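You operate a simulated robot arm through the tools that you are given. There is no shell and no other tool. Be economical: measure what you need, move in short steps, check, and stop when the job is done.

The job below is to be done with a simulated robot arm. You get a single attempt, and the scene is never put back.

JOB
Put two spoons of sugar in the blue cup, then tea up to its line.
Fine: tea from the jug; lid on the sugar pot, spoon and jug back. Set down upright: jug.

Only the result counts: the job must be done as asked and must still hold three seconds after the hand-in. Knocking over, shifting, dropping, spilling or breaking anything else fails it. A push-on lid holds only when it is set on centred and level and pressed home; a screw cap is set on level and turned clockwise until tight.

ROBOT AND FRAMES
A 7-joint arm with a two-finger parallel gripper, fixed in place. Base frame: the origin is at the foot of the arm, x ahead of it, y to its left, z up; the work surface is at about z = 0. Lengths are in mm, angles in rad, forces in N, time in s.
With the tool pointing down near the work surface it reaches from about 240 to 620 mm from the base axis. Its first joint turns from -1.152 to 1.152 rad. Payload 2.6 kg.
Tool frame: the origin (TCP) lies between the finger pads and is the grasp point; the fingertips stand 30 mm ahead of it; z points along the fingers, y is the line along which they close. The gripper opens to 94 mm. The fingers are 28 mm wide and 10 mm thick; the gripper's body (50 by 96 mm) begins 55 mm behind the TCP.
Orientation is told as [roll, pitch, yaw] about the base's x, y, z axes, in that order, counted from this pose: with the fingers straight down and closing along the base's y, the tool's x points along the base's -x, its y along +y and its z along -z.

CONTROLS
- The arm moves only by the tool move_arm. Its arguments are lists of equal length, an entry for each row: "dp": the shift along the tool's x, y, z in mm, a list of three; "turn": the turn, a rotation vector about the tool's x, y, z in rad, a list of three. In form: {"dp": [[tx, ty, tz], ...], "turn": [[rx, ry, rz], ...]}. A call has 1 to 8 rows; each row shifts and turns the commanded pose from where the row before left it, along the tool's axes as they then stand. "grip" is the opening, from 0 (shut) to 1 (fully open), set as the call begins (left out, the last holds). A row lasts 0.2 s, in which the tool goes at most 50 mm and 0.15 rad; a call with a longer step from one row to the next is refused whole, and so is a gripper value outside its range. Where a pose cannot be reached the arm comes as near as it can. A force on the tool above 90 N (or 10 N above the force at the start of the call, whichever is more), or a blocked arm, ends the call early, and 0.2 s more pass. The fingers move at their own pace (about 72 mm/s each) and stop on an object; they squeeze with about 40 N. The grip force told is the motor's: it shows also when the fingers shut on nothing. Time passes only in rows, and 0.2 s behind the last, so rows that do not move let the fingers close. The reply holds the time, the measured pose of the TCP, the force on the tool along the base axes, the opening and the grip force, in the units named above and with some noise, with the torque about the TCP (base axes, N m) and any sound that the robot's microphone picked up, and new pictures: "pictures" is both (left out), scene, wrist or none.
- Cameras (640 x 400 px; columns grow to the right, rows downward): "scene" is fixed at [43.4, 441.8, 556.1]; the picture's right is [-0.67, -0.74, 0.00], its down [-0.48, 0.43, -0.76] and it looks along [0.57, -0.51, -0.64] (base axes); focal length 214 px, centre (320, 200). "wrist" rides on the gripper at [76, 14, -102] in the tool frame; the picture's right is [-0.18, 0.98, 0.00], its down [-0.75, -0.14, -0.64] and it looks along [-0.63, -0.12, 0.77] (tool axes); focal length 243 px, centre (320, 200). There is no depth. A picture from a camera that has moved, and an enlarged one, comes with that camera's place and axes in the base frame and with its lens.
- enlarge(camera, box): a new picture of the part [left, top, right, bottom] of that camera's present view, enlarged. No time passes.
- hand_in(): hands the job in; it is judged then, once.

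Work in short steps. Places have to be worked out from the pictures, the camera data and where the tool is seen: move nearer, look again, correct. Check each grasp and each placing, and mend what went wrong. You have 120 turns and 200 pictures in all, those below and enlarged ones among them. Open the gripper and draw the arm clear of the work before you hand the job in, unless the task says otherwise; then end with one line.

The tools are called by a JSON object that holds its "method" and its "body". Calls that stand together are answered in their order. move_arm: Moves the arm, as the interface text tells. Its arguments: {"type":"object","properties":{"dp":{"type":"array","items":{"type":"array","items":{"type":"number"}}},"turn":{"type":"array","items":{"type":"array","items":{"type":"number"}}},"grip":{"type":"number"},"pictures":{"type":"string","enum":["both","scene","wrist","none"]}},"required":["dp","turn"]} The other tools are called the same way: enlarge (camera, box) takes an enlarged picture of a part of a camera's view; hand_in () hands the job in.

At the start:

```text
t: 0.0
tcp_pos: [287.5, -66.8, 447.0]
orientation: [0.0, 0.001, 0.001]
ft_force: [-0.6, 0.1, -0.9]
wrist_torque: [0.02, -0.04, 0.05]
width: 94.0
finger_force: 0.0
```

scene: 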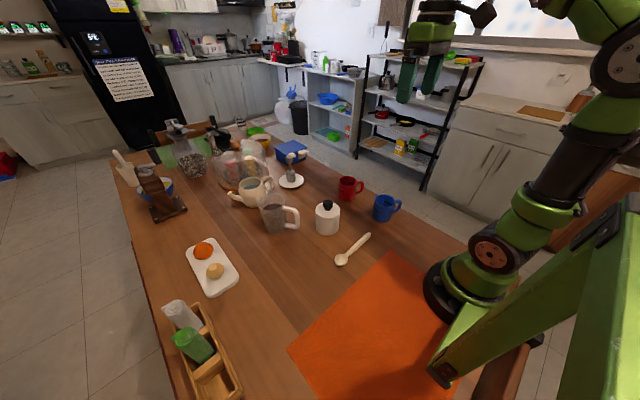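
wrist: 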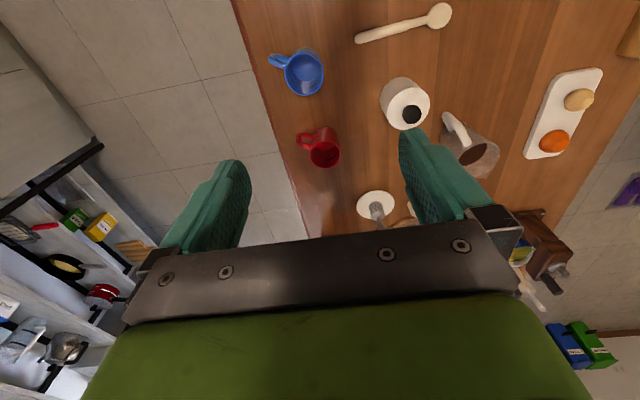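

I see a blue cup, red cup, white sugar pot with black-knobbed lid, spoon, and a jug with a handle. I'll enlarge both views to measure them.

{"method": "enlarge", "body": {"camera": "scene", "box": [220, 160, 420, 285]}}

{"method": "enlarge", "body": {"camera": "wrist", "box": [240, 0, 560, 200]}}

```text
3.20 times, centred on (320, 222) of scene
camera zoom: at [43.4, 441.8, 556.1], right [-0.67, -0.74, 0.0], down [-0.48, 0.43, -0.76], along [0.57, -0.51, -0.64], focal length 686 px, centre (320, 128)
```

zoom: 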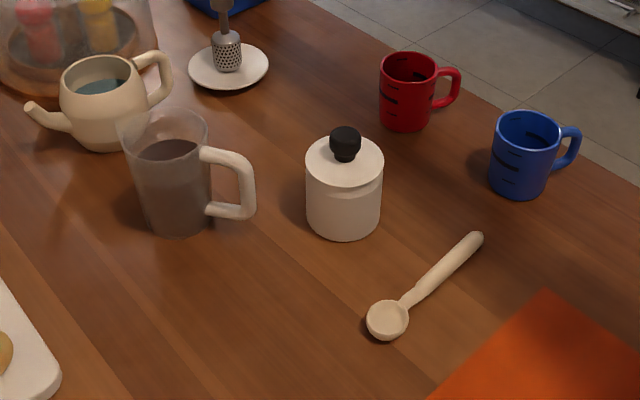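

```text
2.00 times, centred on (400, 100) of wrist
camera zoom: at [212.2, -53.7, 551.2], right [0.18, 0.98, 0.0], down [0.75, -0.14, 0.64], along [0.63, -0.12, -0.77], focal length 485 px, centre (160, 400)
```

zoom: 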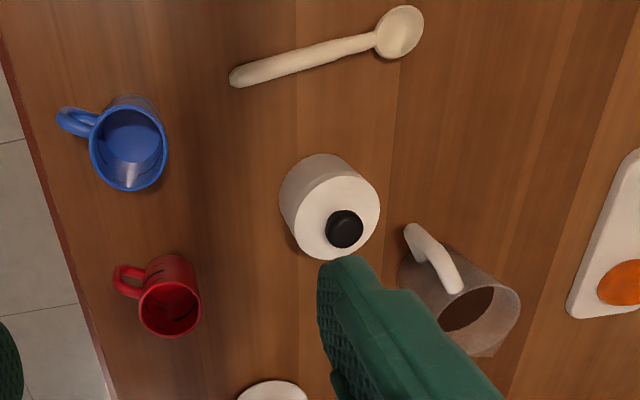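

Next I'll zoom further into the cups, the jug and the pot to read the lines and shapes.

{"method": "enlarge", "body": {"camera": "scene", "box": [335, 170, 415, 230]}}

{"method": "enlarge", "body": {"camera": "scene", "box": [225, 165, 345, 240]}}

```text
6.67 times, centred on (375, 200) of scene
camera zoom: at [43.4, 441.8, 556.1], right [-0.67, -0.74, 0.0], down [-0.48, 0.43, -0.76], along [0.57, -0.51, -0.64], focal length 1430 px, centre (-47, 200)
```

zoom: 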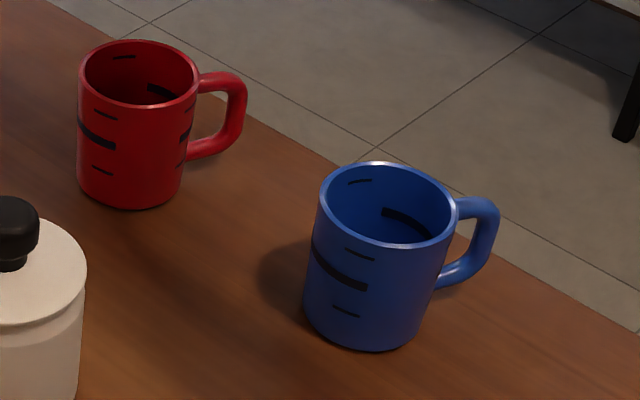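

```text
5.33 times, centred on (285, 202) of scene
camera zoom: at [43.4, 441.8, 556.1], right [-0.67, -0.74, 0.0], down [-0.48, 0.43, -0.76], along [0.57, -0.51, -0.64], focal length 1144 px, centre (507, 187)
```

zoom: 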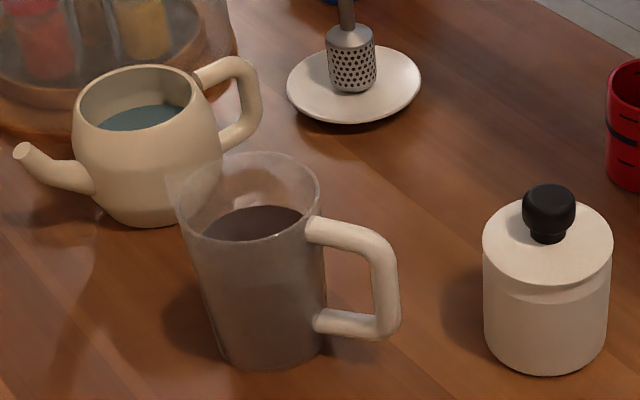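

Estimates: blue cup (312,-100), pot (405,85) with knob top about z 122, spoon along y at x≈288, jug (519,220), handle toward (455,170). I'm moving over the pot for a closer look.

{"method": "move_arm", "body": {"dp": [[-23.5, 30.4, 29], [-23.5, 30.4, 29], [-23.5, 30.4, 29], [-23.5, 30.4, 29], [-23.5, 30.4, 29]], "turn": [[0, 0, 0], [0, 0, 0], [0, 0, 0], [0, 0, 0], [0, 0, 0]], "pictures": "wrist"}}

```text
t: 1.2
tcp_pos: [405.9, 88.9, 300.2]
orientation: [0.001, 0.0, -0.001]
ft_force: [0.5, -0.5, 0.0]
wrist_torque: [0.0, -0.01, 0.02]
width: 93.8
finger_force: 0.1
camera wrist: at [329.8, 101.8, 403.2], right [0.19, 0.98, 0.0], down [0.75, -0.14, 0.64], along [0.63, -0.12, -0.77], focal length 243 px, centre (320, 200)
```

wrist: 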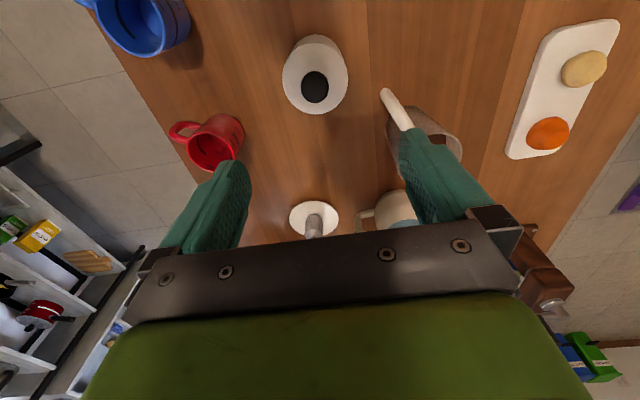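

The wrist view puts the knob at about (403,82). I'm descending to z≈155 over it and checking from the scene camera.

{"method": "move_arm", "body": {"dp": [[1, -2.3, 48], [1, -2.3, 48], [0, -2.3, 49]], "turn": [[0, 0, 0], [0, 0, 0], [0, 0, 0]], "pictures": "wrist"}}

{"method": "enlarge", "body": {"camera": "scene", "box": [265, 140, 425, 240]}}

```text
t: 2.0
tcp_pos: [405.5, 78.7, 157.0]
orientation: [-0.001, -0.001, -0.002]
ft_force: [0.2, -0.6, -0.2]
wrist_torque: [0.01, -0.01, -0.03]
width: 94.1
finger_force: 0.0
camera wrist: at [329.5, 92.5, 260.5], right [0.19, 0.98, 0.0], down [0.75, -0.14, 0.64], along [0.63, -0.12, -0.77], focal length 243 px, centre (320, 200)
```

wrist: 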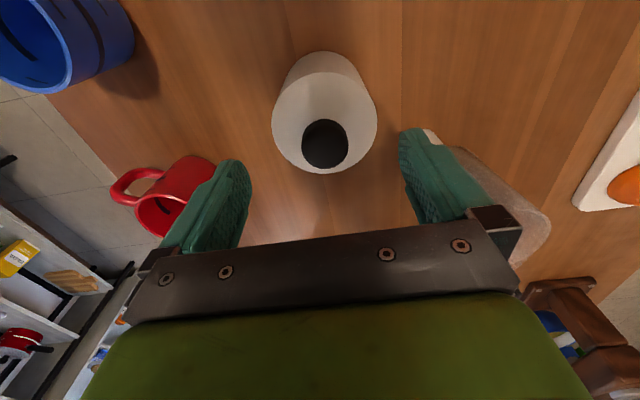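

```text
4.00 times, centred on (345, 190) of scene
camera zoom: at [43.4, 441.8, 556.1], right [-0.67, -0.74, 0.0], down [-0.48, 0.43, -0.76], along [0.57, -0.51, -0.64], focal length 858 px, centre (220, 240)
```

zoom: 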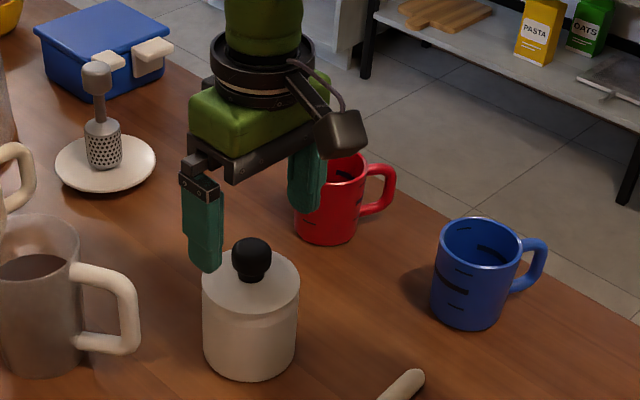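

Knob is at (404,82), top ≈ 120 mm. I'll go down to TCP z≈119 and close.

{"method": "move_arm", "body": {"dp": [[1, 3.3, 20], [0, 0, 18]], "turn": [[0, 0, 0], [0, 0, 0]], "pictures": "none"}}

{"method": "move_arm", "body": {"dp": [[0, 0, 0], [0, 0, 0], [0, 0, 0]], "turn": [[0, 0, 0], [0, 0, 0], [0, 0, 0]], "grip": 0, "pictures": "wrist"}}

{"method": "enlarge", "body": {"camera": "scene", "box": [265, 140, 425, 240]}}

```text
t: 2.6
tcp_pos: [404.6, 82.3, 119.6]
orientation: [-0.001, 0.001, 0.0]
ft_force: [-0.5, 0.3, -0.5]
wrist_torque: [-0.01, -0.01, 0.0]
width: 93.9
finger_force: 0.0
```

```text
t: 3.4
tcp_pos: [403.7, 81.6, 121.3]
orientation: [0.0, 0.0, -0.001]
ft_force: [-0.9, 0.2, -0.1]
wrist_torque: [0.03, 0.03, 0.0]
width: 31.0
finger_force: 39.8
camera wrist: at [328.0, 95.1, 224.3], right [0.18, 0.98, 0.0], down [0.75, -0.14, 0.64], along [0.63, -0.12, -0.77], focal length 243 px, centre (320, 200)
```

wrist: 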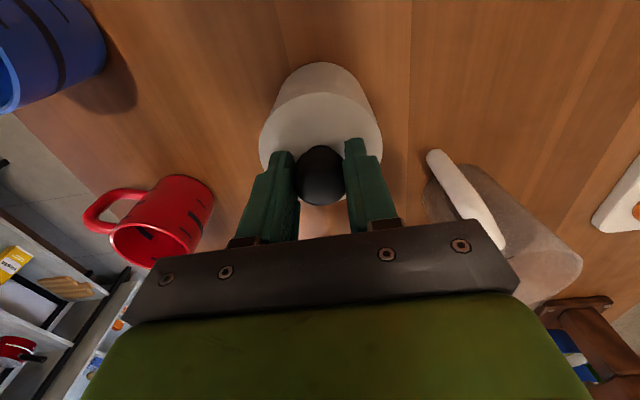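

```text
4.00 times, centred on (345, 190) of scene
camera zoom: at [43.4, 441.8, 556.1], right [-0.67, -0.74, 0.0], down [-0.48, 0.43, -0.76], along [0.57, -0.51, -0.64], focal length 858 px, centre (220, 240)
```

zoom: 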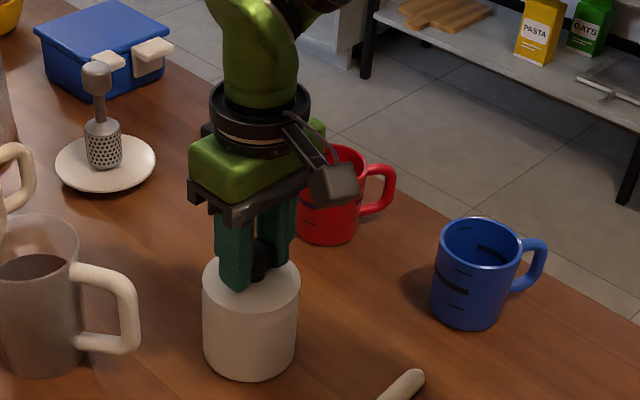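

The knob is held (31 mm, TCP z≈121 when seated). I'll pull up slowly to see whether the lid simply lifts.

{"method": "move_arm", "body": {"dp": [[0, 0, -5], [0, 0, -8], [0, 0, -15]], "turn": [[0, 0, 0], [0, 0, 0], [0, 0, 0]], "pictures": "none"}}

{"method": "enlarge", "body": {"camera": "scene", "box": [265, 140, 425, 240]}}

```text
t: 4.2
tcp_pos: [402.8, 81.3, 147.3]
orientation: [0.001, 0.0, -0.001]
ft_force: [-0.4, -0.1, 0.1]
wrist_torque: [-0.01, 0.02, -0.03]
width: 31.0
finger_force: 39.9
```

```text
4.00 times, centred on (345, 190) of scene
camera zoom: at [43.4, 441.8, 556.1], right [-0.67, -0.74, 0.0], down [-0.48, 0.43, -0.76], along [0.57, -0.51, -0.64], focal length 858 px, centre (220, 240)
```

zoom: 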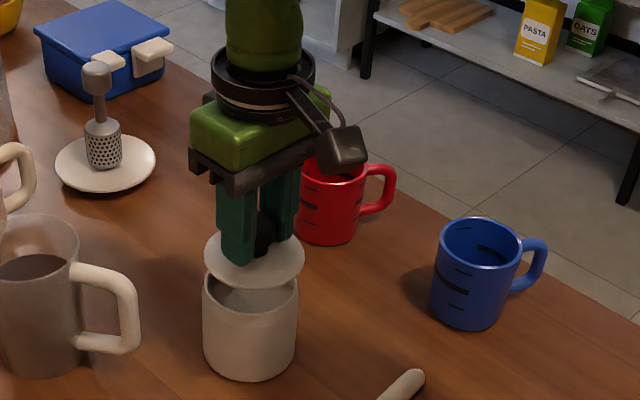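

The lid lifts straight off. I'll carry it up and across to a free spot at about (402,-15).

{"method": "move_arm", "body": {"dp": [[0, 0, -30], [0, -32, 0], [0, -32, 0], [0, -32, 0], [0, 0, 40], [0, 0, 40], [0, 0, 25]], "turn": [[0, 0, 0], [0, 0, 0], [0, 0, 0], [0, 0, 0], [0, 0, 0], [0, 0, 0], [0, 0, 0]], "pictures": "none"}}

{"method": "enlarge", "body": {"camera": "scene", "box": [265, 140, 425, 240]}}

```text
t: 5.8
tcp_pos: [401.0, -15.4, 72.0]
orientation: [0.0, -0.001, 0.0]
ft_force: [-0.8, 0.2, 0.0]
wrist_torque: [-0.03, 0.01, 0.02]
width: 30.8
finger_force: 39.9
```

```text
4.00 times, centred on (345, 190) of scene
camera zoom: at [43.4, 441.8, 556.1], right [-0.67, -0.74, 0.0], down [-0.48, 0.43, -0.76], along [0.57, -0.51, -0.64], focal length 858 px, centre (220, 240)
```

zoom: 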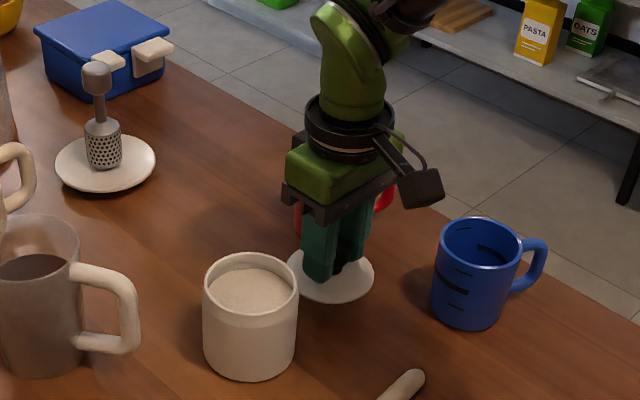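

The pot is open and nearly full of sugar. I'm lowering the lid in small steps until it touches.

{"method": "move_arm", "body": {"dp": [[0, 0, 8], [0, 0, 4], [0, 0, 3]], "turn": [[0, 0, 0], [0, 0, 0], [0, 0, 0]], "pictures": "none"}}

{"method": "move_arm", "body": {"dp": [[0, 0, 3], [0, 0, 2]], "turn": [[0, 0, 0], [0, 0, 0]], "pictures": "none"}}

{"method": "enlarge", "body": {"camera": "scene", "box": [305, 160, 385, 210]}}

```text
t: 6.6
tcp_pos: [404.0, -13.7, 57.3]
orientation: [0.001, -0.001, 0.001]
ft_force: [0.4, -0.2, -0.2]
wrist_torque: [-0.01, -0.01, -0.01]
width: 31.0
finger_force: 40.0
```

```text
t: 7.2
tcp_pos: [402.2, -14.9, 51.1]
orientation: [0.002, 0.0, -0.001]
ft_force: [0.7, 0.2, 0.8]
wrist_torque: [-0.01, 0.0, 0.0]
width: 30.8
finger_force: 39.8
```

```text
8.00 times, centred on (345, 185) of scene
camera zoom: at [43.4, 441.8, 556.1], right [-0.67, -0.74, 0.0], down [-0.48, 0.43, -0.76], along [0.57, -0.51, -0.64], focal length 1716 px, centre (120, 320)
```

zoom: 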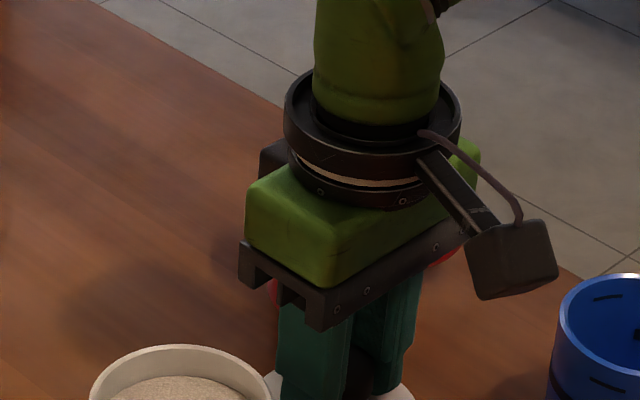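

No contact yet at z≈51, so I'm continuing in 2 mm steps.

{"method": "move_arm", "body": {"dp": [[0, 0, 2], [0, 0, 2]], "turn": [[0, 0, 0], [0, 0, 0]], "pictures": "none"}}

{"method": "move_arm", "body": {"dp": [[0, 0, 2], [0, 0, 1]], "turn": [[0, 0, 0], [0, 0, 0]], "pictures": "none"}}

{"method": "enlarge", "body": {"camera": "scene", "box": [305, 185, 385, 235]}}

```text
t: 7.8
tcp_pos: [401.4, -13.8, 48.3]
orientation: [-0.001, 0.001, -0.003]
ft_force: [0.0, -0.4, -0.6]
wrist_torque: [0.02, -0.01, -0.03]
width: 30.6
finger_force: 39.7
```

```text
t: 8.4
tcp_pos: [404.3, -13.6, 47.1]
orientation: [0.001, -0.003, -0.002]
ft_force: [-6.5, -1.0, 23.8]
wrist_torque: [-0.09, 0.03, -0.11]
width: 31.0
finger_force: 39.8
```

```text
8.00 times, centred on (345, 210) of scene
camera zoom: at [43.3, 441.8, 556.1], right [-0.67, -0.74, 0.0], down [-0.48, 0.43, -0.76], along [0.57, -0.51, -0.64], focal length 1716 px, centre (120, 120)
```

zoom: 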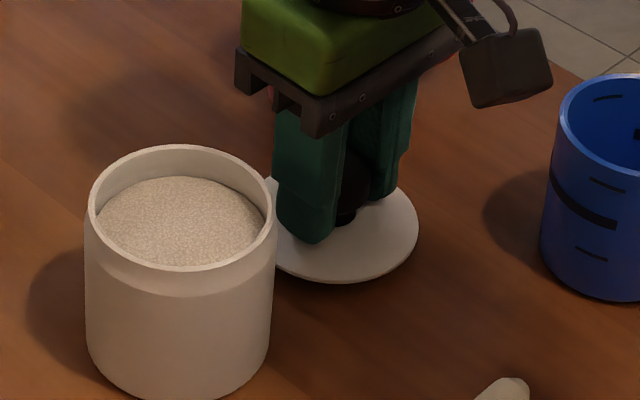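

Contact at about 24 N, so the lid is on the table at (403,-14). I'll release it, rise, and go over the spoon handle for a look with the tool yawed 90°.

{"method": "move_arm", "body": {"dp": [[0, 0, -1], [0, 0, 0], [0, 0, 0], [0, 0, -40], [0, 0, -50], [0, 0, -50]], "turn": [[0, 0, 0], [0, 0, 0], [0, 0, 0], [0, 0, 0], [0, 0, 0], [0, 0, 0]], "grip": 0.8, "pictures": "scene"}}

```text
t: 9.8
tcp_pos: [400.3, -14.2, 189.9]
orientation: [-0.001, 0.002, -0.002]
ft_force: [0.2, 0.6, -0.8]
wrist_torque: [-0.01, 0.0, -0.02]
width: 75.3
finger_force: 0.1
```

scene: 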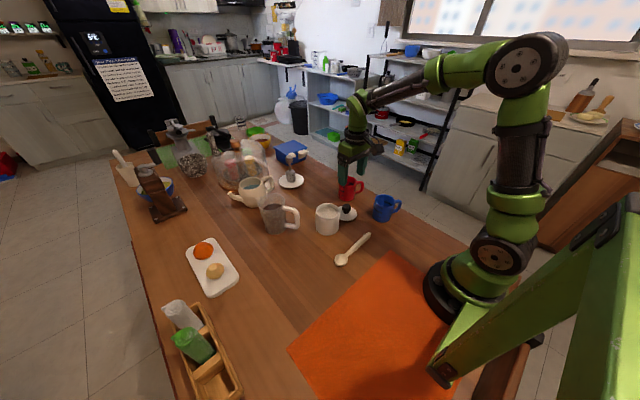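

The lid sits flat. Now I'll move to above the spoon handle at about (290,15,190) and start yawing +90° so the fingers can close across the handle.

{"method": "move_arm", "body": {"dp": [[37, 10, 0], [37, 10, 0], [37, 10, 0], [0, 0, 0], [0, 0, 0], [0, 0, 0], [0, 0, 0], [0, 0, 0]], "turn": [[0, 0, 0], [0, 0, 0], [0, 0, 0], [0, 0, -0.143], [0, 0, -0.143], [0, 0, -0.143], [0, 0, -0.143], [0, 0, -0.143]], "pictures": "none"}}

{"method": "move_arm", "body": {"dp": [[0, 0, 0], [0, 0, 0], [0, 0, 0], [0, 0, 0], [0, 0, 0], [0, 0, 0]], "turn": [[0, 0, -0.143], [0, 0, -0.143], [0, 0, -0.143], [0, 0, -0.143], [0, 0, -0.143], [0, 0, -0.143]], "pictures": "wrist"}}

```text
t: 11.6
tcp_pos: [290.5, 16.2, 185.4]
orientation: [0.001, -0.001, 0.718]
ft_force: [-0.5, -0.1, 0.3]
wrist_torque: [0.02, -0.02, 0.01]
width: 75.2
finger_force: 0.0
```

```text
t: 13.0
tcp_pos: [291.9, 15.3, 187.1]
orientation: [0.0, -0.001, 1.574]
ft_force: [0.1, -0.6, 0.5]
wrist_torque: [-0.04, -0.03, 0.03]
width: 75.2
finger_force: 0.0
camera wrist: at [278.1, -61.1, 290.6], right [-0.98, 0.18, 0.0], down [0.14, 0.75, 0.64], along [0.12, 0.63, -0.77], focal length 243 px, centre (320, 200)
```

wrist: 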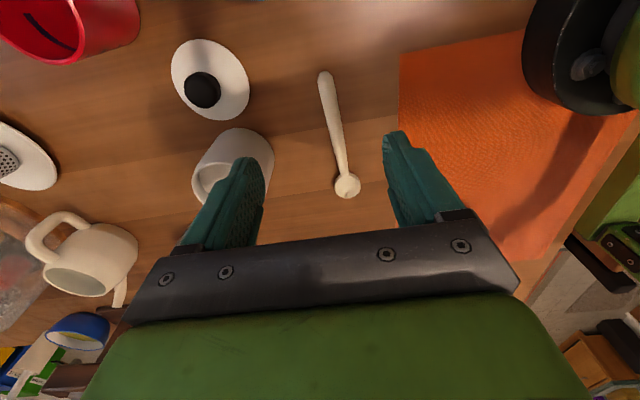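

Spoon: tail ≈(287,2), bowl ≈(280,147). I'll zoom in to judge handle height and shape.

{"method": "enlarge", "body": {"camera": "scene", "box": [325, 225, 381, 270]}}

{"method": "enlarge", "body": {"camera": "wrist", "box": [285, 60, 385, 205]}}

```text
8.89 times, centred on (353, 248) of scene
camera zoom: at [43.4, 441.8, 556.1], right [-0.67, -0.74, 0.0], down [-0.48, 0.43, -0.76], along [0.57, -0.51, -0.64], focal length 1906 px, centre (27, -222)
```

zoom: 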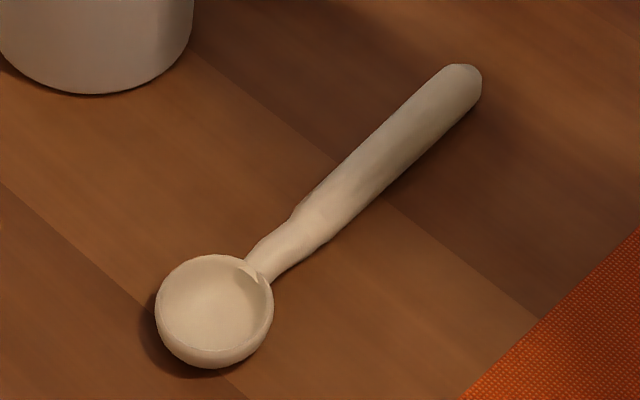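

```text
2.76 times, centred on (335, 132) of wrist
camera zoom: at [278.1, -61.1, 290.6], right [-0.98, 0.18, 0.0], down [0.14, 0.75, 0.64], along [0.12, 0.63, -0.77], focal length 669 px, centre (279, 386)
```

zoom: 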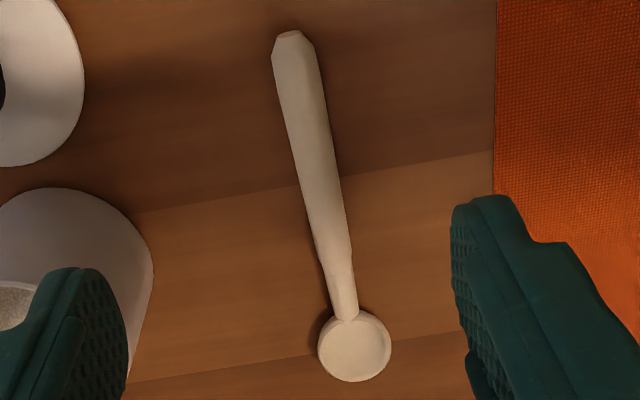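

Handle is a rod about 15 mm thick. I'll descend over (286,25) to TCP z≈35.

{"method": "move_arm", "body": {"dp": [[-9.5, 5.5, 30], [0, 0, 45], [0, 0, 45], [0, 0, 30]], "turn": [[0, 0, -0.045], [0, 0, 0], [0, 0, 0], [0, 0, 0]], "pictures": "wrist"}}

{"method": "enlarge", "body": {"camera": "scene", "box": [315, 180, 435, 270]}}

```text
t: 14.0
tcp_pos: [289.2, 22.5, 38.6]
orientation: [0.0, -0.001, 1.616]
ft_force: [-0.1, 0.2, -0.7]
wrist_torque: [0.03, 0.01, 0.01]
width: 75.3
finger_force: 0.1
camera wrist: at [278.6, -54.8, 142.2], right [-0.99, 0.14, 0.0], down [0.11, 0.76, 0.64], along [0.09, 0.64, -0.77], focal length 243 px, centre (320, 200)
```

wrist: 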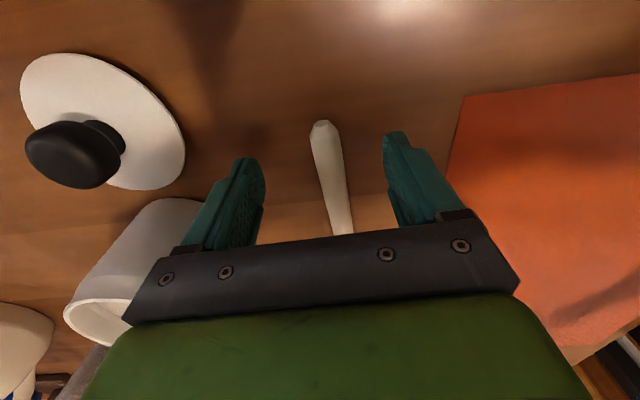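

```text
4.44 times, centred on (375, 225) of scene
camera zoom: at [43.4, 441.8, 556.1], right [-0.67, -0.74, 0.0], down [-0.48, 0.43, -0.76], along [0.57, -0.51, -0.64], focal length 953 px, centre (76, 89)
```

zoom: 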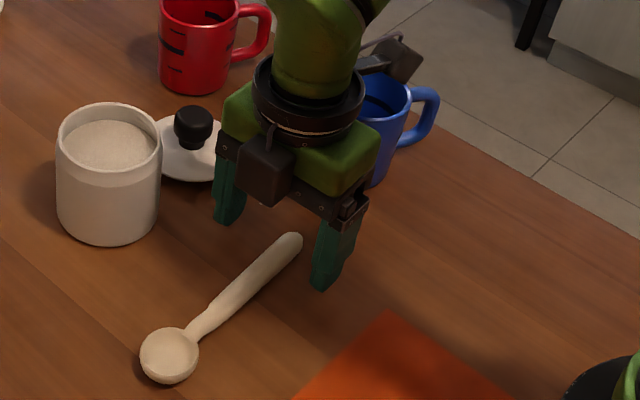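

The fingers straddle the handle. I'll shift 3 mm, lower 4 mm, and close.

{"method": "move_arm", "body": {"dp": [[-2, 3, 4], [0, 0, 0]], "turn": [[0, 0, 0], [0, 0, 0]], "pictures": "none"}}

{"method": "move_arm", "body": {"dp": [[0, 0, 0], [0, 0, 0], [0, 0, 0]], "turn": [[0, 0, 0], [0, 0, 0], [0, 0, 0]], "grip": 0, "pictures": "none"}}

{"method": "enlarge", "body": {"camera": "scene", "box": [315, 180, 435, 270]}}

```text
t: 14.6
tcp_pos: [284.7, 25.2, 33.6]
orientation: [0.001, 0.001, 1.616]
ft_force: [0.3, 0.4, -0.5]
wrist_torque: [-0.03, -0.02, -0.03]
width: 75.2
finger_force: 0.1
```

```text
t: 15.4
tcp_pos: [285.9, 25.7, 34.3]
orientation: [0.001, -0.001, 1.618]
ft_force: [0.1, 0.6, 0.0]
wrist_torque: [-0.01, -0.01, 0.01]
width: 16.7
finger_force: 39.8
```

```text
4.44 times, centred on (375, 225) of scene
camera zoom: at [43.4, 441.8, 556.1], right [-0.67, -0.74, 0.0], down [-0.48, 0.43, -0.76], along [0.57, -0.51, -0.64], focal length 953 px, centre (76, 89)
```

zoom: 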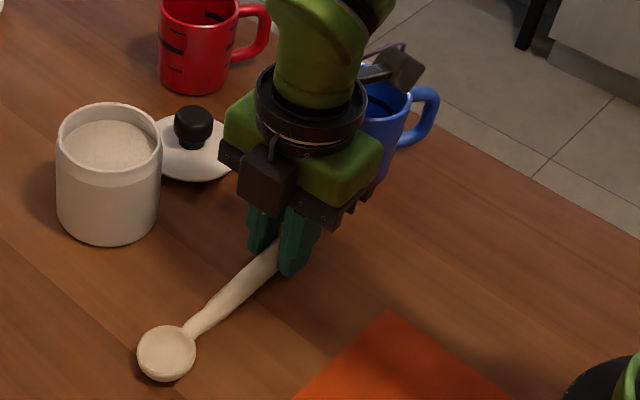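

Spoon is held at 16.7 mm (rest pose TCP (285.9,25.7,34.3), yaw 1.617). I'm lifting straight up and checking the grip.

{"method": "move_arm", "body": {"dp": [[0, 0, -10], [0, 0, -40], [0, 0, -45], [0, 0, -45], [0, 0, -30]], "turn": [[0, 0, 0], [0, 0, 0], [0, 0, 0], [0, 0, 0], [0, 0, 0]], "pictures": "wrist"}}

{"method": "enlarge", "body": {"camera": "scene", "box": [295, 130, 435, 230]}}

```text
t: 16.6
tcp_pos: [283.4, 27.9, 201.1]
orientation: [0.0, 0.0, 1.616]
ft_force: [0.5, 0.0, -0.3]
wrist_torque: [-0.01, 0.01, -0.04]
width: 16.2
finger_force: 40.4
camera wrist: at [273.0, -51.8, 305.6], right [-0.99, 0.14, 0.0], down [0.11, 0.76, 0.64], along [0.09, 0.64, -0.77], focal length 243 px, centre (320, 200)
```

wrist: 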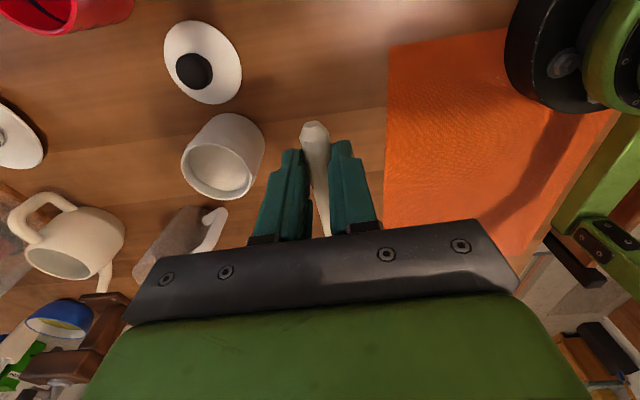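

```text
4.00 times, centred on (365, 180) of scene
camera zoom: at [43.4, 441.8, 556.1], right [-0.67, -0.74, 0.0], down [-0.48, 0.43, -0.76], along [0.57, -0.51, -0.64], focal length 858 px, centre (140, 280)
```

zoom: 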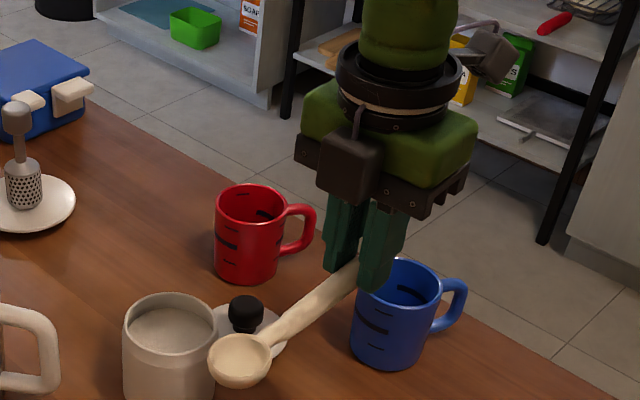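

The spoon is held firmly, with the mouth centre about 119 mm out and 22 mm below TCP. Next I yaw back to 0 so the spoon points along +x.

{"method": "move_arm", "body": {"dp": [[0, 0, 0], [0, 0, 0], [0, 0, 0], [0, 0, 0], [0, 0, 0], [0, 0, 0], [0, 0, 0], [0, 0, 0]], "turn": [[0, 0, 0.147], [0, 0, 0.147], [0, 0, 0.147], [0, 0, 0.147], [0, 0, 0.147], [0, 0, 0.147], [0, 0, 0.147], [0, 0, 0.147]], "pictures": "none"}}

{"method": "move_arm", "body": {"dp": [[0, 0, 0], [0, 0, 0], [0, 0, 0], [-14, 18, -10], [-14, 18, -10], [-14, 18, -10]], "turn": [[0, 0, 0.147], [0, 0, 0.147], [0, 0, 0.147], [0, 0, 0], [0, 0, 0], [0, 0, 0]], "pictures": "none"}}

{"method": "move_arm", "body": {"dp": [[0, 0, 0], [0, 0, 0], [0, 0, 0], [0, 0, 0], [0, 0, 0], [0, 0, 0]], "turn": [[0, 0.131, 0], [0, 0.131, 0], [0, 0.131, 0], [0, 0.131, 0], [0, 0.131, 0], [0, 0.131, 0]], "pictures": "wrist"}}

{"method": "enlarge", "body": {"camera": "scene", "box": [265, 130, 405, 240]}}

```text
t: 18.4
tcp_pos: [283.3, 25.4, 202.9]
orientation: [-0.001, -0.001, 0.44]
ft_force: [0.2, 1.1, -0.5]
wrist_torque: [-0.02, 0.0, 0.0]
width: 16.0
finger_force: 40.1
```

```text
t: 19.8
tcp_pos: [325.1, 82.4, 233.3]
orientation: [0.001, -0.001, -0.001]
ft_force: [-0.2, 0.5, -1.3]
wrist_torque: [-0.01, 0.03, 0.0]
width: 16.4
finger_force: 39.7
```

```text
t: 21.2
tcp_pos: [325.2, 81.6, 233.7]
orientation: [0.0, 0.788, 0.0]
ft_force: [-0.5, 0.4, -0.7]
wrist_torque: [0.01, 0.02, 0.01]
width: 16.5
finger_force: 39.8
camera wrist: at [344.5, 94.7, 361.2], right [0.13, 0.98, -0.13], down [0.99, -0.14, -0.08], along [-0.1, -0.12, -0.99], focal length 243 px, centre (320, 200)
```

wrist: 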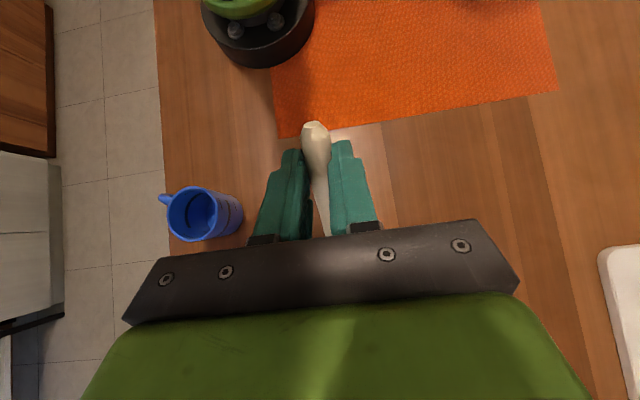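

```text
3.64 times, centred on (335, 185) of scene
camera zoom: at [43.4, 441.8, 556.1], right [-0.67, -0.74, 0.0], down [-0.48, 0.43, -0.76], along [0.57, -0.51, -0.64], focal length 780 px, centre (266, 254)
```

zoom: 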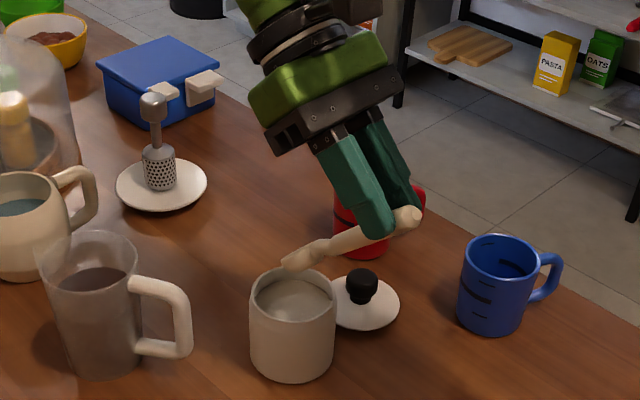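

The spoon is tilted 45° with the bowl over the pot. I'll lower 45 mm and check from the scene camera before plunging.

{"method": "move_arm", "body": {"dp": [[-15.9, 0, 15.9], [-15.9, 0, 15.9]], "turn": [[0, 0, 0], [0, 0, 0]], "pictures": "none"}}

{"method": "enlarge", "body": {"camera": "scene", "box": [285, 170, 365, 240]}}

```text
t: 21.8
tcp_pos: [326.6, 82.1, 186.1]
orientation: [0.0, 0.788, 0.001]
ft_force: [1.0, -0.3, 0.2]
wrist_torque: [0.03, 0.03, 0.0]
width: 16.5
finger_force: 40.7
```

```text
5.71 times, centred on (325, 205) of scene
camera zoom: at [43.4, 441.8, 556.1], right [-0.67, -0.74, 0.0], down [-0.48, 0.43, -0.76], along [0.57, -0.51, -0.64], focal length 1226 px, centre (291, 171)
```

zoom: 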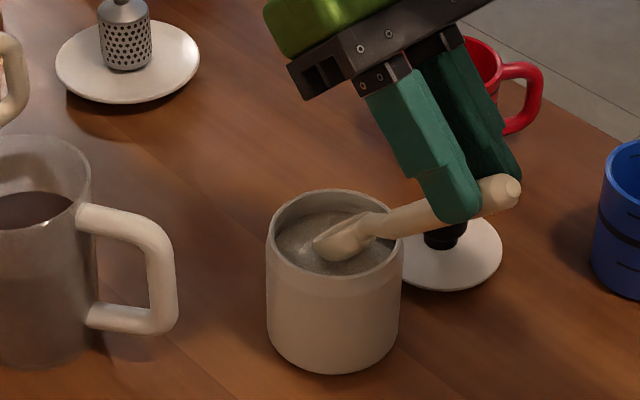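

The bowl is inside the rim just above the sugar. Now I plunge 26 mm, push forward 10 mm, and watch the force.

{"method": "move_arm", "body": {"dp": [[-9, 0, 9], [-9.4, 0, 9.4], [-3.5, 0, -3.5], [-3.5, 0, -3.5]], "turn": [[0, 0, 0], [0, 0, 0], [0, 0, 0], [0, 0, 0]], "pictures": "none"}}

{"method": "enlarge", "body": {"camera": "scene", "box": [285, 170, 365, 240]}}

```text
t: 22.8
tcp_pos: [336.3, 81.5, 160.7]
orientation: [0.0, 0.787, 0.001]
ft_force: [0.8, 0.0, 1.5]
wrist_torque: [0.01, -0.15, -0.01]
width: 16.5
finger_force: 40.0
```

```text
5.71 times, centred on (325, 205) of scene
camera zoom: at [43.4, 441.8, 556.1], right [-0.67, -0.74, 0.0], down [-0.48, 0.43, -0.76], along [0.57, -0.51, -0.64], focal length 1226 px, centre (291, 171)
```

zoom: 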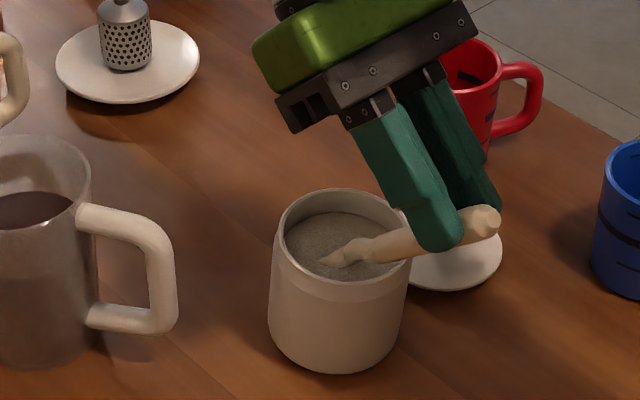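

The bowl is submerged, but the handle brushed the near rim and nudged the pot slightly. I'll raise the bowl while levelling it about itself, keeping the handle clear of the rim.

{"method": "move_arm", "body": {"dp": [[5, 0, -5], [5.6, 0, 8.6], [5.4, 0, 7.3], [4.9, 0, 7.0], [4.9, 0, 5.8], [4.2, 0, 5.5], [3.65, 0, 5.3], [2.9, 0, 5.1]], "turn": [[0, 0, 0], [0, -0.097, 0], [0, -0.1, 0], [0, -0.1, 0], [0, -0.1, 0], [0, -0.1, 0], [0, -0.1, 0], [0, -0.1, 0]], "pictures": "none"}}

{"method": "enlarge", "body": {"camera": "scene", "box": [285, 170, 365, 240]}}

```text
t: 24.6
tcp_pos: [285.5, 80.5, 144.5]
orientation: [0.001, 0.088, 0.0]
ft_force: [0.4, 0.3, -0.9]
wrist_torque: [0.0, 0.02, 0.04]
width: 16.5
finger_force: 39.7
```

```text
5.71 times, centred on (325, 205) of scene
camera zoom: at [43.4, 441.8, 556.1], right [-0.67, -0.74, 0.0], down [-0.48, 0.43, -0.76], along [0.57, -0.51, -0.64], focal length 1226 px, centre (291, 171)
```

zoom: 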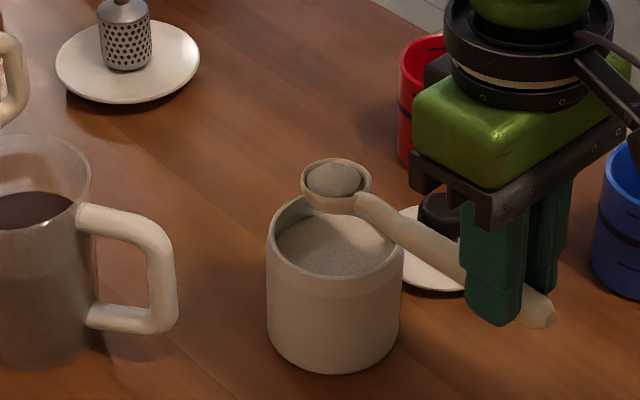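

A full spoon, and the pot stands as it did before. I'll level, raise gently, then yaw −90° toward the cup.

{"method": "move_arm", "body": {"dp": [[0, 0, -15], [0, 0, -20], [0, 0, -20], [0, 0, 0], [0, 0, 0], [0, 0, 0], [0, 0, 0], [0, 0, 0]], "turn": [[0, -0.044, 0], [0, -0.044, 0], [0, 0, 0], [0, 0, 0.07], [0, 0, 0.13], [0, 0, 0.13], [0, 0, 0.13], [0, 0, 0.13]], "pictures": "none"}}

{"method": "move_arm", "body": {"dp": [[0, 0, 0], [0, 0, 0], [0, 0, 0], [0, 0, 0], [0, 0, 0], [0, 0, 0], [0, 0, 0], [0, 0, 0]], "turn": [[0, 0, 0.13], [0, 0, 0.13], [0, 0, 0.13], [0, 0, 0.13], [0, 0, 0.13], [0, 0, 0.13], [0, 0, 0.13], [0, 0, 0.07]], "pictures": "wrist"}}

{"method": "enlarge", "body": {"camera": "scene", "box": [285, 130, 445, 240]}}

```text
t: 26.4
tcp_pos: [288.9, 80.0, 201.9]
orientation: [-0.001, 0.002, -0.593]
ft_force: [0.4, 0.5, -0.8]
wrist_torque: [0.05, 0.03, 0.04]
width: 16.5
finger_force: 39.8
```

```text
t: 28.2
tcp_pos: [288.8, 80.2, 202.0]
orientation: [-0.001, -0.001, -1.572]
ft_force: [0.1, 0.0, -0.8]
wrist_torque: [0.02, -0.01, 0.01]
width: 16.6
finger_force: 40.3
camera wrist: at [303.6, 155.2, 305.3], right [0.98, -0.19, 0.0], down [-0.14, -0.75, 0.64], along [-0.12, -0.63, -0.77], focal length 243 px, centre (320, 200)
```

wrist: 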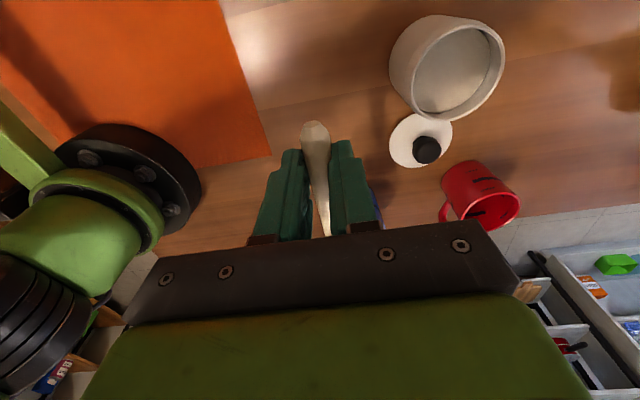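

```text
3.64 times, centred on (365, 185) of scene
camera zoom: at [43.4, 441.8, 556.1], right [-0.67, -0.74, 0.0], down [-0.48, 0.43, -0.76], along [0.57, -0.51, -0.64], focal length 780 px, centre (156, 254)
```

zoom: 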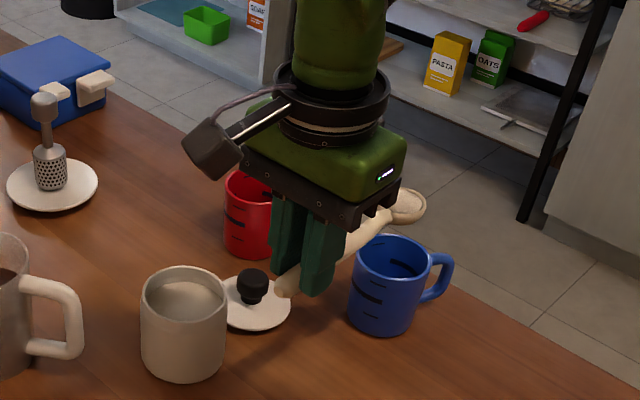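

The sugar is still in the bowl. I'll move so the bowl is over the blue cup (B≈(311,-92)) at a safe height and look.

{"method": "move_arm", "body": {"dp": [[-18, 7, 0], [-18, 8, 0], [-17, 7, 20], [0, 0, 25]], "turn": [[0, 0, 0], [0, 0, 0], [0, 0, 0], [0, 0, 0]], "pictures": "none"}}

{"method": "enlarge", "body": {"camera": "scene", "box": [325, 140, 445, 230]}}

```text
t: 29.2
tcp_pos: [311.5, 30.3, 156.2]
orientation: [-0.001, 0.0, -1.571]
ft_force: [-0.7, -0.2, -0.6]
wrist_torque: [0.04, -0.02, -0.03]
width: 16.4
finger_force: 39.7
```

```text
4.44 times, centred on (385, 185) of scene
camera zoom: at [43.4, 441.8, 556.1], right [-0.67, -0.74, 0.0], down [-0.48, 0.43, -0.76], along [0.57, -0.51, -0.64], focal length 953 px, centre (31, 267)
```

zoom: 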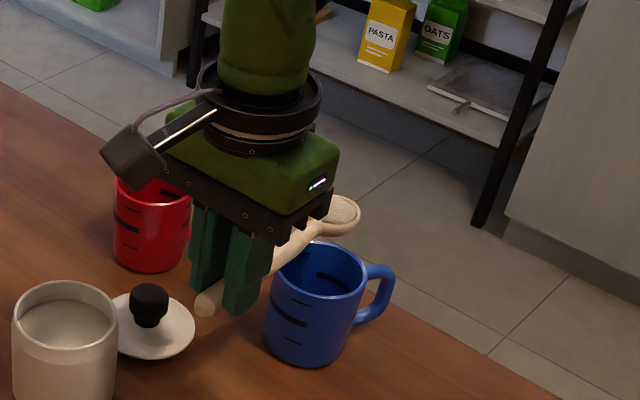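

Relative to the cup the bowl sits about 9 mm past centre (spoon reach ≈132 mm). I'll correct this and tip nose-down about the bowl, keeping the lip over the cup.

{"method": "move_arm", "body": {"dp": [[4.7, 0, 10.2], [-4.4, 0, -16.2], [-4.7, 0, -15.2], [-5.2, 0, -15.3], [-5.7, 0, -15.5]], "turn": [[0, 0, 0], [0, 0.14, 0], [0, 0.14, 0], [0, 0.14, 0], [0, 0.14, 0]], "pictures": "none"}}

{"method": "enlarge", "body": {"camera": "scene", "box": [325, 140, 445, 230]}}

```text
t: 30.4
tcp_pos: [309.9, -1.5, 203.3]
orientation: [-0.001, 0.565, -1.572]
ft_force: [-0.1, 1.0, -0.6]
wrist_torque: [0.03, -0.02, 0.0]
width: 16.7
finger_force: 40.6
```

```text
4.44 times, centred on (385, 185) of scene
camera zoom: at [43.4, 441.8, 556.1], right [-0.67, -0.74, 0.0], down [-0.48, 0.43, -0.76], along [0.57, -0.51, -0.64], focal length 953 px, centre (31, 267)
```

zoom: 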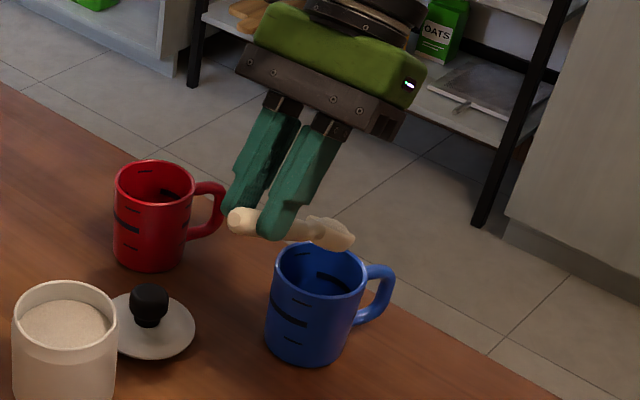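

The bowl is about 5 mm forward of the cup centre. I'm correcting as I keep tipping.

{"method": "move_arm", "body": {"dp": [[-3.4, 0, -14], [-4, 0, -14.1], [-5.8, 0, -16.8], [-6.1, 0, -17.1], [-6.2, 0, -17.3], [0, 0, 0]], "turn": [[0, 0.14, 0], [0, 0.14, 0], [0, 0.14, 0], [0, 0.14, 0], [0, 0.14, 0], [0, 0, 0]], "pictures": "none"}}

{"method": "enlarge", "body": {"camera": "scene", "box": [325, 140, 445, 230]}}

```text
t: 31.8
tcp_pos: [311.4, -74.4, 232.3]
orientation: [-0.002, 1.261, -1.572]
ft_force: [-0.6, -0.1, -0.5]
wrist_torque: [-0.03, -0.03, 0.03]
width: 16.3
finger_force: 40.8
```

```text
4.44 times, centred on (385, 185) of scene
camera zoom: at [43.4, 441.7, 556.1], right [-0.67, -0.74, 0.0], down [-0.48, 0.43, -0.76], along [0.57, -0.51, -0.64], focal length 953 px, centre (31, 267)
```

zoom: 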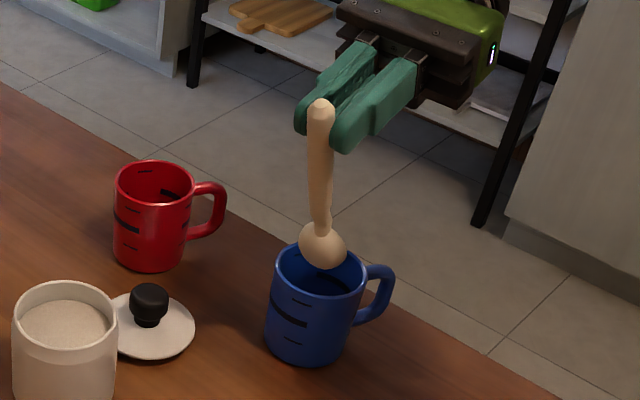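

The bowl is right over the cup. I'll tip a little further to empty it fully, hold, and check.

{"method": "move_arm", "body": {"dp": [[-5.3, 0, -17.8], [-4.2, 0, -18.2], [0, 0, 0], [0, 0, 0]], "turn": [[0, 0.14, 0], [0, 0.14, 0], [0, 0, 0], [0, 0, 0]], "pictures": "wrist"}}

{"method": "enlarge", "body": {"camera": "scene", "box": [345, 160, 425, 230]}}

```text
t: 32.8
tcp_pos: [309.3, -111.2, 233.1]
orientation: [-0.04, 1.541, -1.612]
ft_force: [0.2, -0.5, -1.2]
wrist_torque: [0.02, 0.02, 0.0]
width: 16.3
finger_force: 39.9
camera wrist: at [325.7, -213.6, 313.2], right [0.98, -0.01, -0.19], down [-0.14, -0.66, -0.73], along [-0.12, 0.75, -0.65], focal length 243 px, centre (320, 200)
```

wrist: 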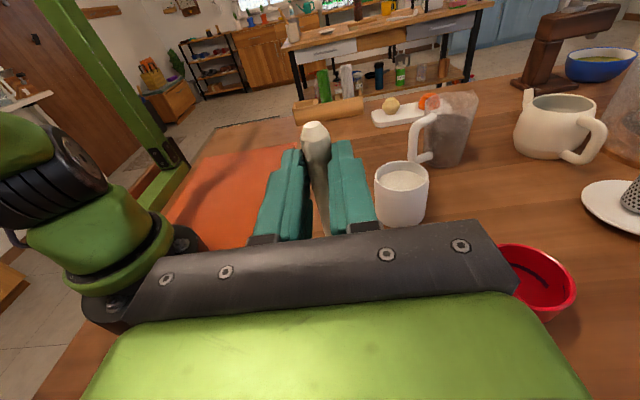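

```text
5.71 times, centred on (385, 195) of scene
camera zoom: at [43.4, 441.8, 556.1], right [-0.67, -0.74, 0.0], down [-0.48, 0.43, -0.76], along [0.57, -0.51, -0.64], focal length 1226 px, centre (-51, 229)
```

zoom: 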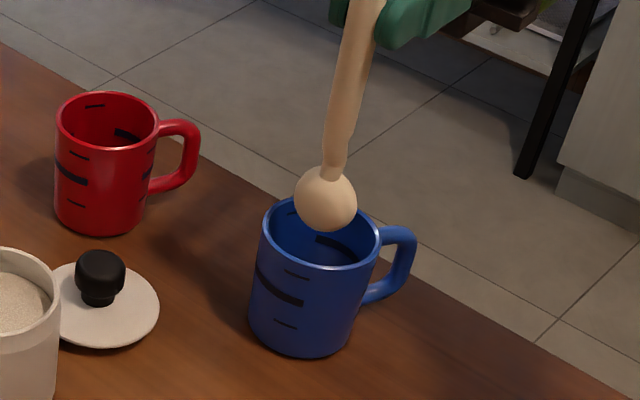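

The bowl is empty, with no sugar on the table. I'm raising and untilting to 45° for the second scoop, then yawing back about the vertical.

{"method": "move_arm", "body": {"dp": [[25, 0, 0], [25, 0, 16], [5, 0, 16], [5, 0, 16], [5, 0, 16], [5, 0, 16]], "turn": [[0, 0, 0], [0, -0.15, 0], [0, -0.15, 0], [0, -0.15, 0], [0, -0.15, 0], [0, -0.15, 0]], "pictures": "none"}}

{"method": "enlarge", "body": {"camera": "scene", "box": [325, 110, 445, 230]}}

```text
t: 34.2
tcp_pos: [310.2, -28.2, 275.1]
orientation: [-0.002, 0.788, -1.573]
ft_force: [0.3, 0.4, -0.1]
wrist_torque: [0.0, 0.01, 0.01]
width: 16.3
finger_force: 39.9
```

```text
3.33 times, centred on (385, 170) of scene
camera zoom: at [43.4, 441.7, 556.1], right [-0.67, -0.74, 0.0], down [-0.48, 0.43, -0.76], along [0.57, -0.51, -0.64], focal length 715 px, centre (103, 300)
```

zoom: 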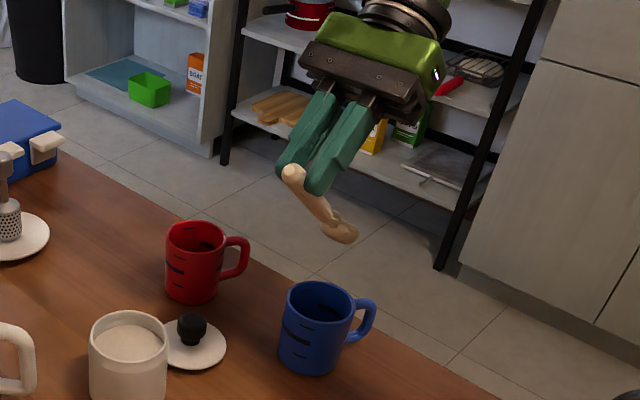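

The bowl is empty and clear. I'm yawing +90° about the vertical while keeping the 45° tilt.

{"method": "move_arm", "body": {"dp": [[0, 0, 0], [0, 0, 0], [0, 0, 0], [0, 0, 0], [0, 0, 0], [0, 0, 0], [0, 0, 0], [0, 0, 0]], "turn": [[0.0928, 0, -0.0923], [0.0928, 0, -0.0923], [0.0928, 0, -0.0923], [0.0928, 0, -0.0923], [0.0928, 0, -0.0923], [0.0928, 0, -0.0923], [0.0928, 0, -0.0923], [0.0928, 0, -0.0923]], "pictures": "none"}}

{"method": "move_arm", "body": {"dp": [[0, 0, 0], [0, 0, 0], [0, 0, 0], [0, 0, 0], [0, 38, 0], [0, 38, 0], [0, 39, 0]], "turn": [[0.0928, 0, -0.0923], [0.0928, 0, -0.0923], [0.0928, 0, -0.0923], [0.0928, 0, -0.0923], [0, 0, 0], [0, 0, 0], [0, 0, 0]], "pictures": "none"}}

```text
t: 36.0
tcp_pos: [309.6, -28.0, 275.0]
orientation: [0.002, 0.791, -0.518]
ft_force: [0.5, -0.6, -0.3]
wrist_torque: [0.03, 0.01, 0.0]
width: 16.1
finger_force: 40.0
```

```text
t: 37.6
tcp_pos: [308.1, 87.2, 277.2]
orientation: [0.003, 0.787, 0.003]
ft_force: [0.5, 0.1, -1.1]
wrist_torque: [0.0, 0.05, 0.01]
width: 16.4
finger_force: 40.3
```

I'm moving down to just above the sugar with the bowl toward the far side of the pot (B≈416), so the handle clears the near rim, then I'll check.

{"method": "move_arm", "body": {"dp": [[-37.3, 0, 16.4], [-37.3, 0, 16.4]], "turn": [[0, 0, 0], [0, 0, 0]], "pictures": "none"}}

{"method": "enlarge", "body": {"camera": "scene", "box": [285, 170, 365, 240]}}

```text
t: 38.2
tcp_pos: [338.6, 86.1, 199.8]
orientation: [0.004, 0.789, 0.003]
ft_force: [-0.2, -0.6, -1.4]
wrist_torque: [-0.02, 0.01, 0.0]
width: 16.4
finger_force: 40.4
```

```text
5.71 times, centred on (325, 205) of scene
camera zoom: at [43.4, 441.8, 556.1], right [-0.67, -0.74, 0.0], down [-0.48, 0.43, -0.76], along [0.57, -0.51, -0.64], focal length 1226 px, centre (291, 171)
```

zoom: 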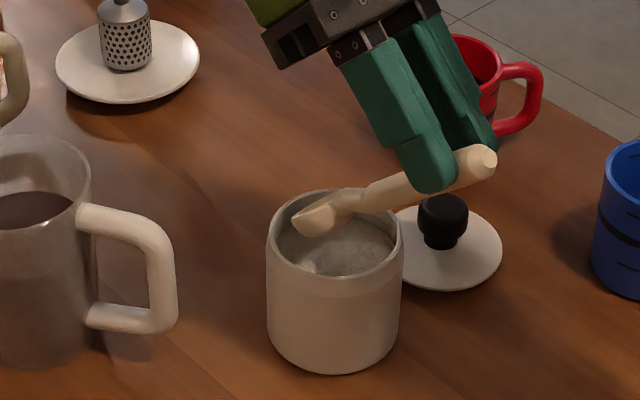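

The lip is at about (430,88), inside the rim. I'm plunging 33 mm straight down.

{"method": "move_arm", "body": {"dp": [[-8, 0, 8], [-8, 0, 8], [-7.4, 0, 7.4]], "turn": [[0, 0, 0], [0, 0, 0], [0, 0, 0]], "pictures": "none"}}

{"method": "enlarge", "body": {"camera": "scene", "box": [285, 170, 365, 240]}}

```text
t: 39.0
tcp_pos: [339.7, 87.3, 166.2]
orientation: [0.001, 0.789, 0.002]
ft_force: [1.5, 0.7, 0.6]
wrist_torque: [0.0, -0.11, -0.02]
width: 16.3
finger_force: 40.1
```

```text
5.71 times, centred on (325, 205) of scene
camera zoom: at [43.4, 441.8, 556.1], right [-0.67, -0.74, 0.0], down [-0.48, 0.43, -0.76], along [0.57, -0.51, -0.64], focal length 1226 px, centre (291, 171)
```

zoom: 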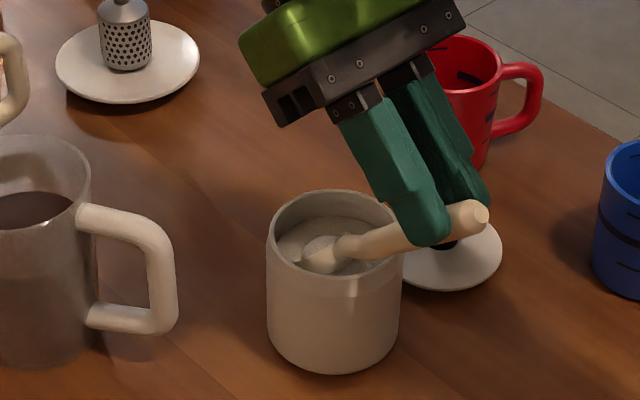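

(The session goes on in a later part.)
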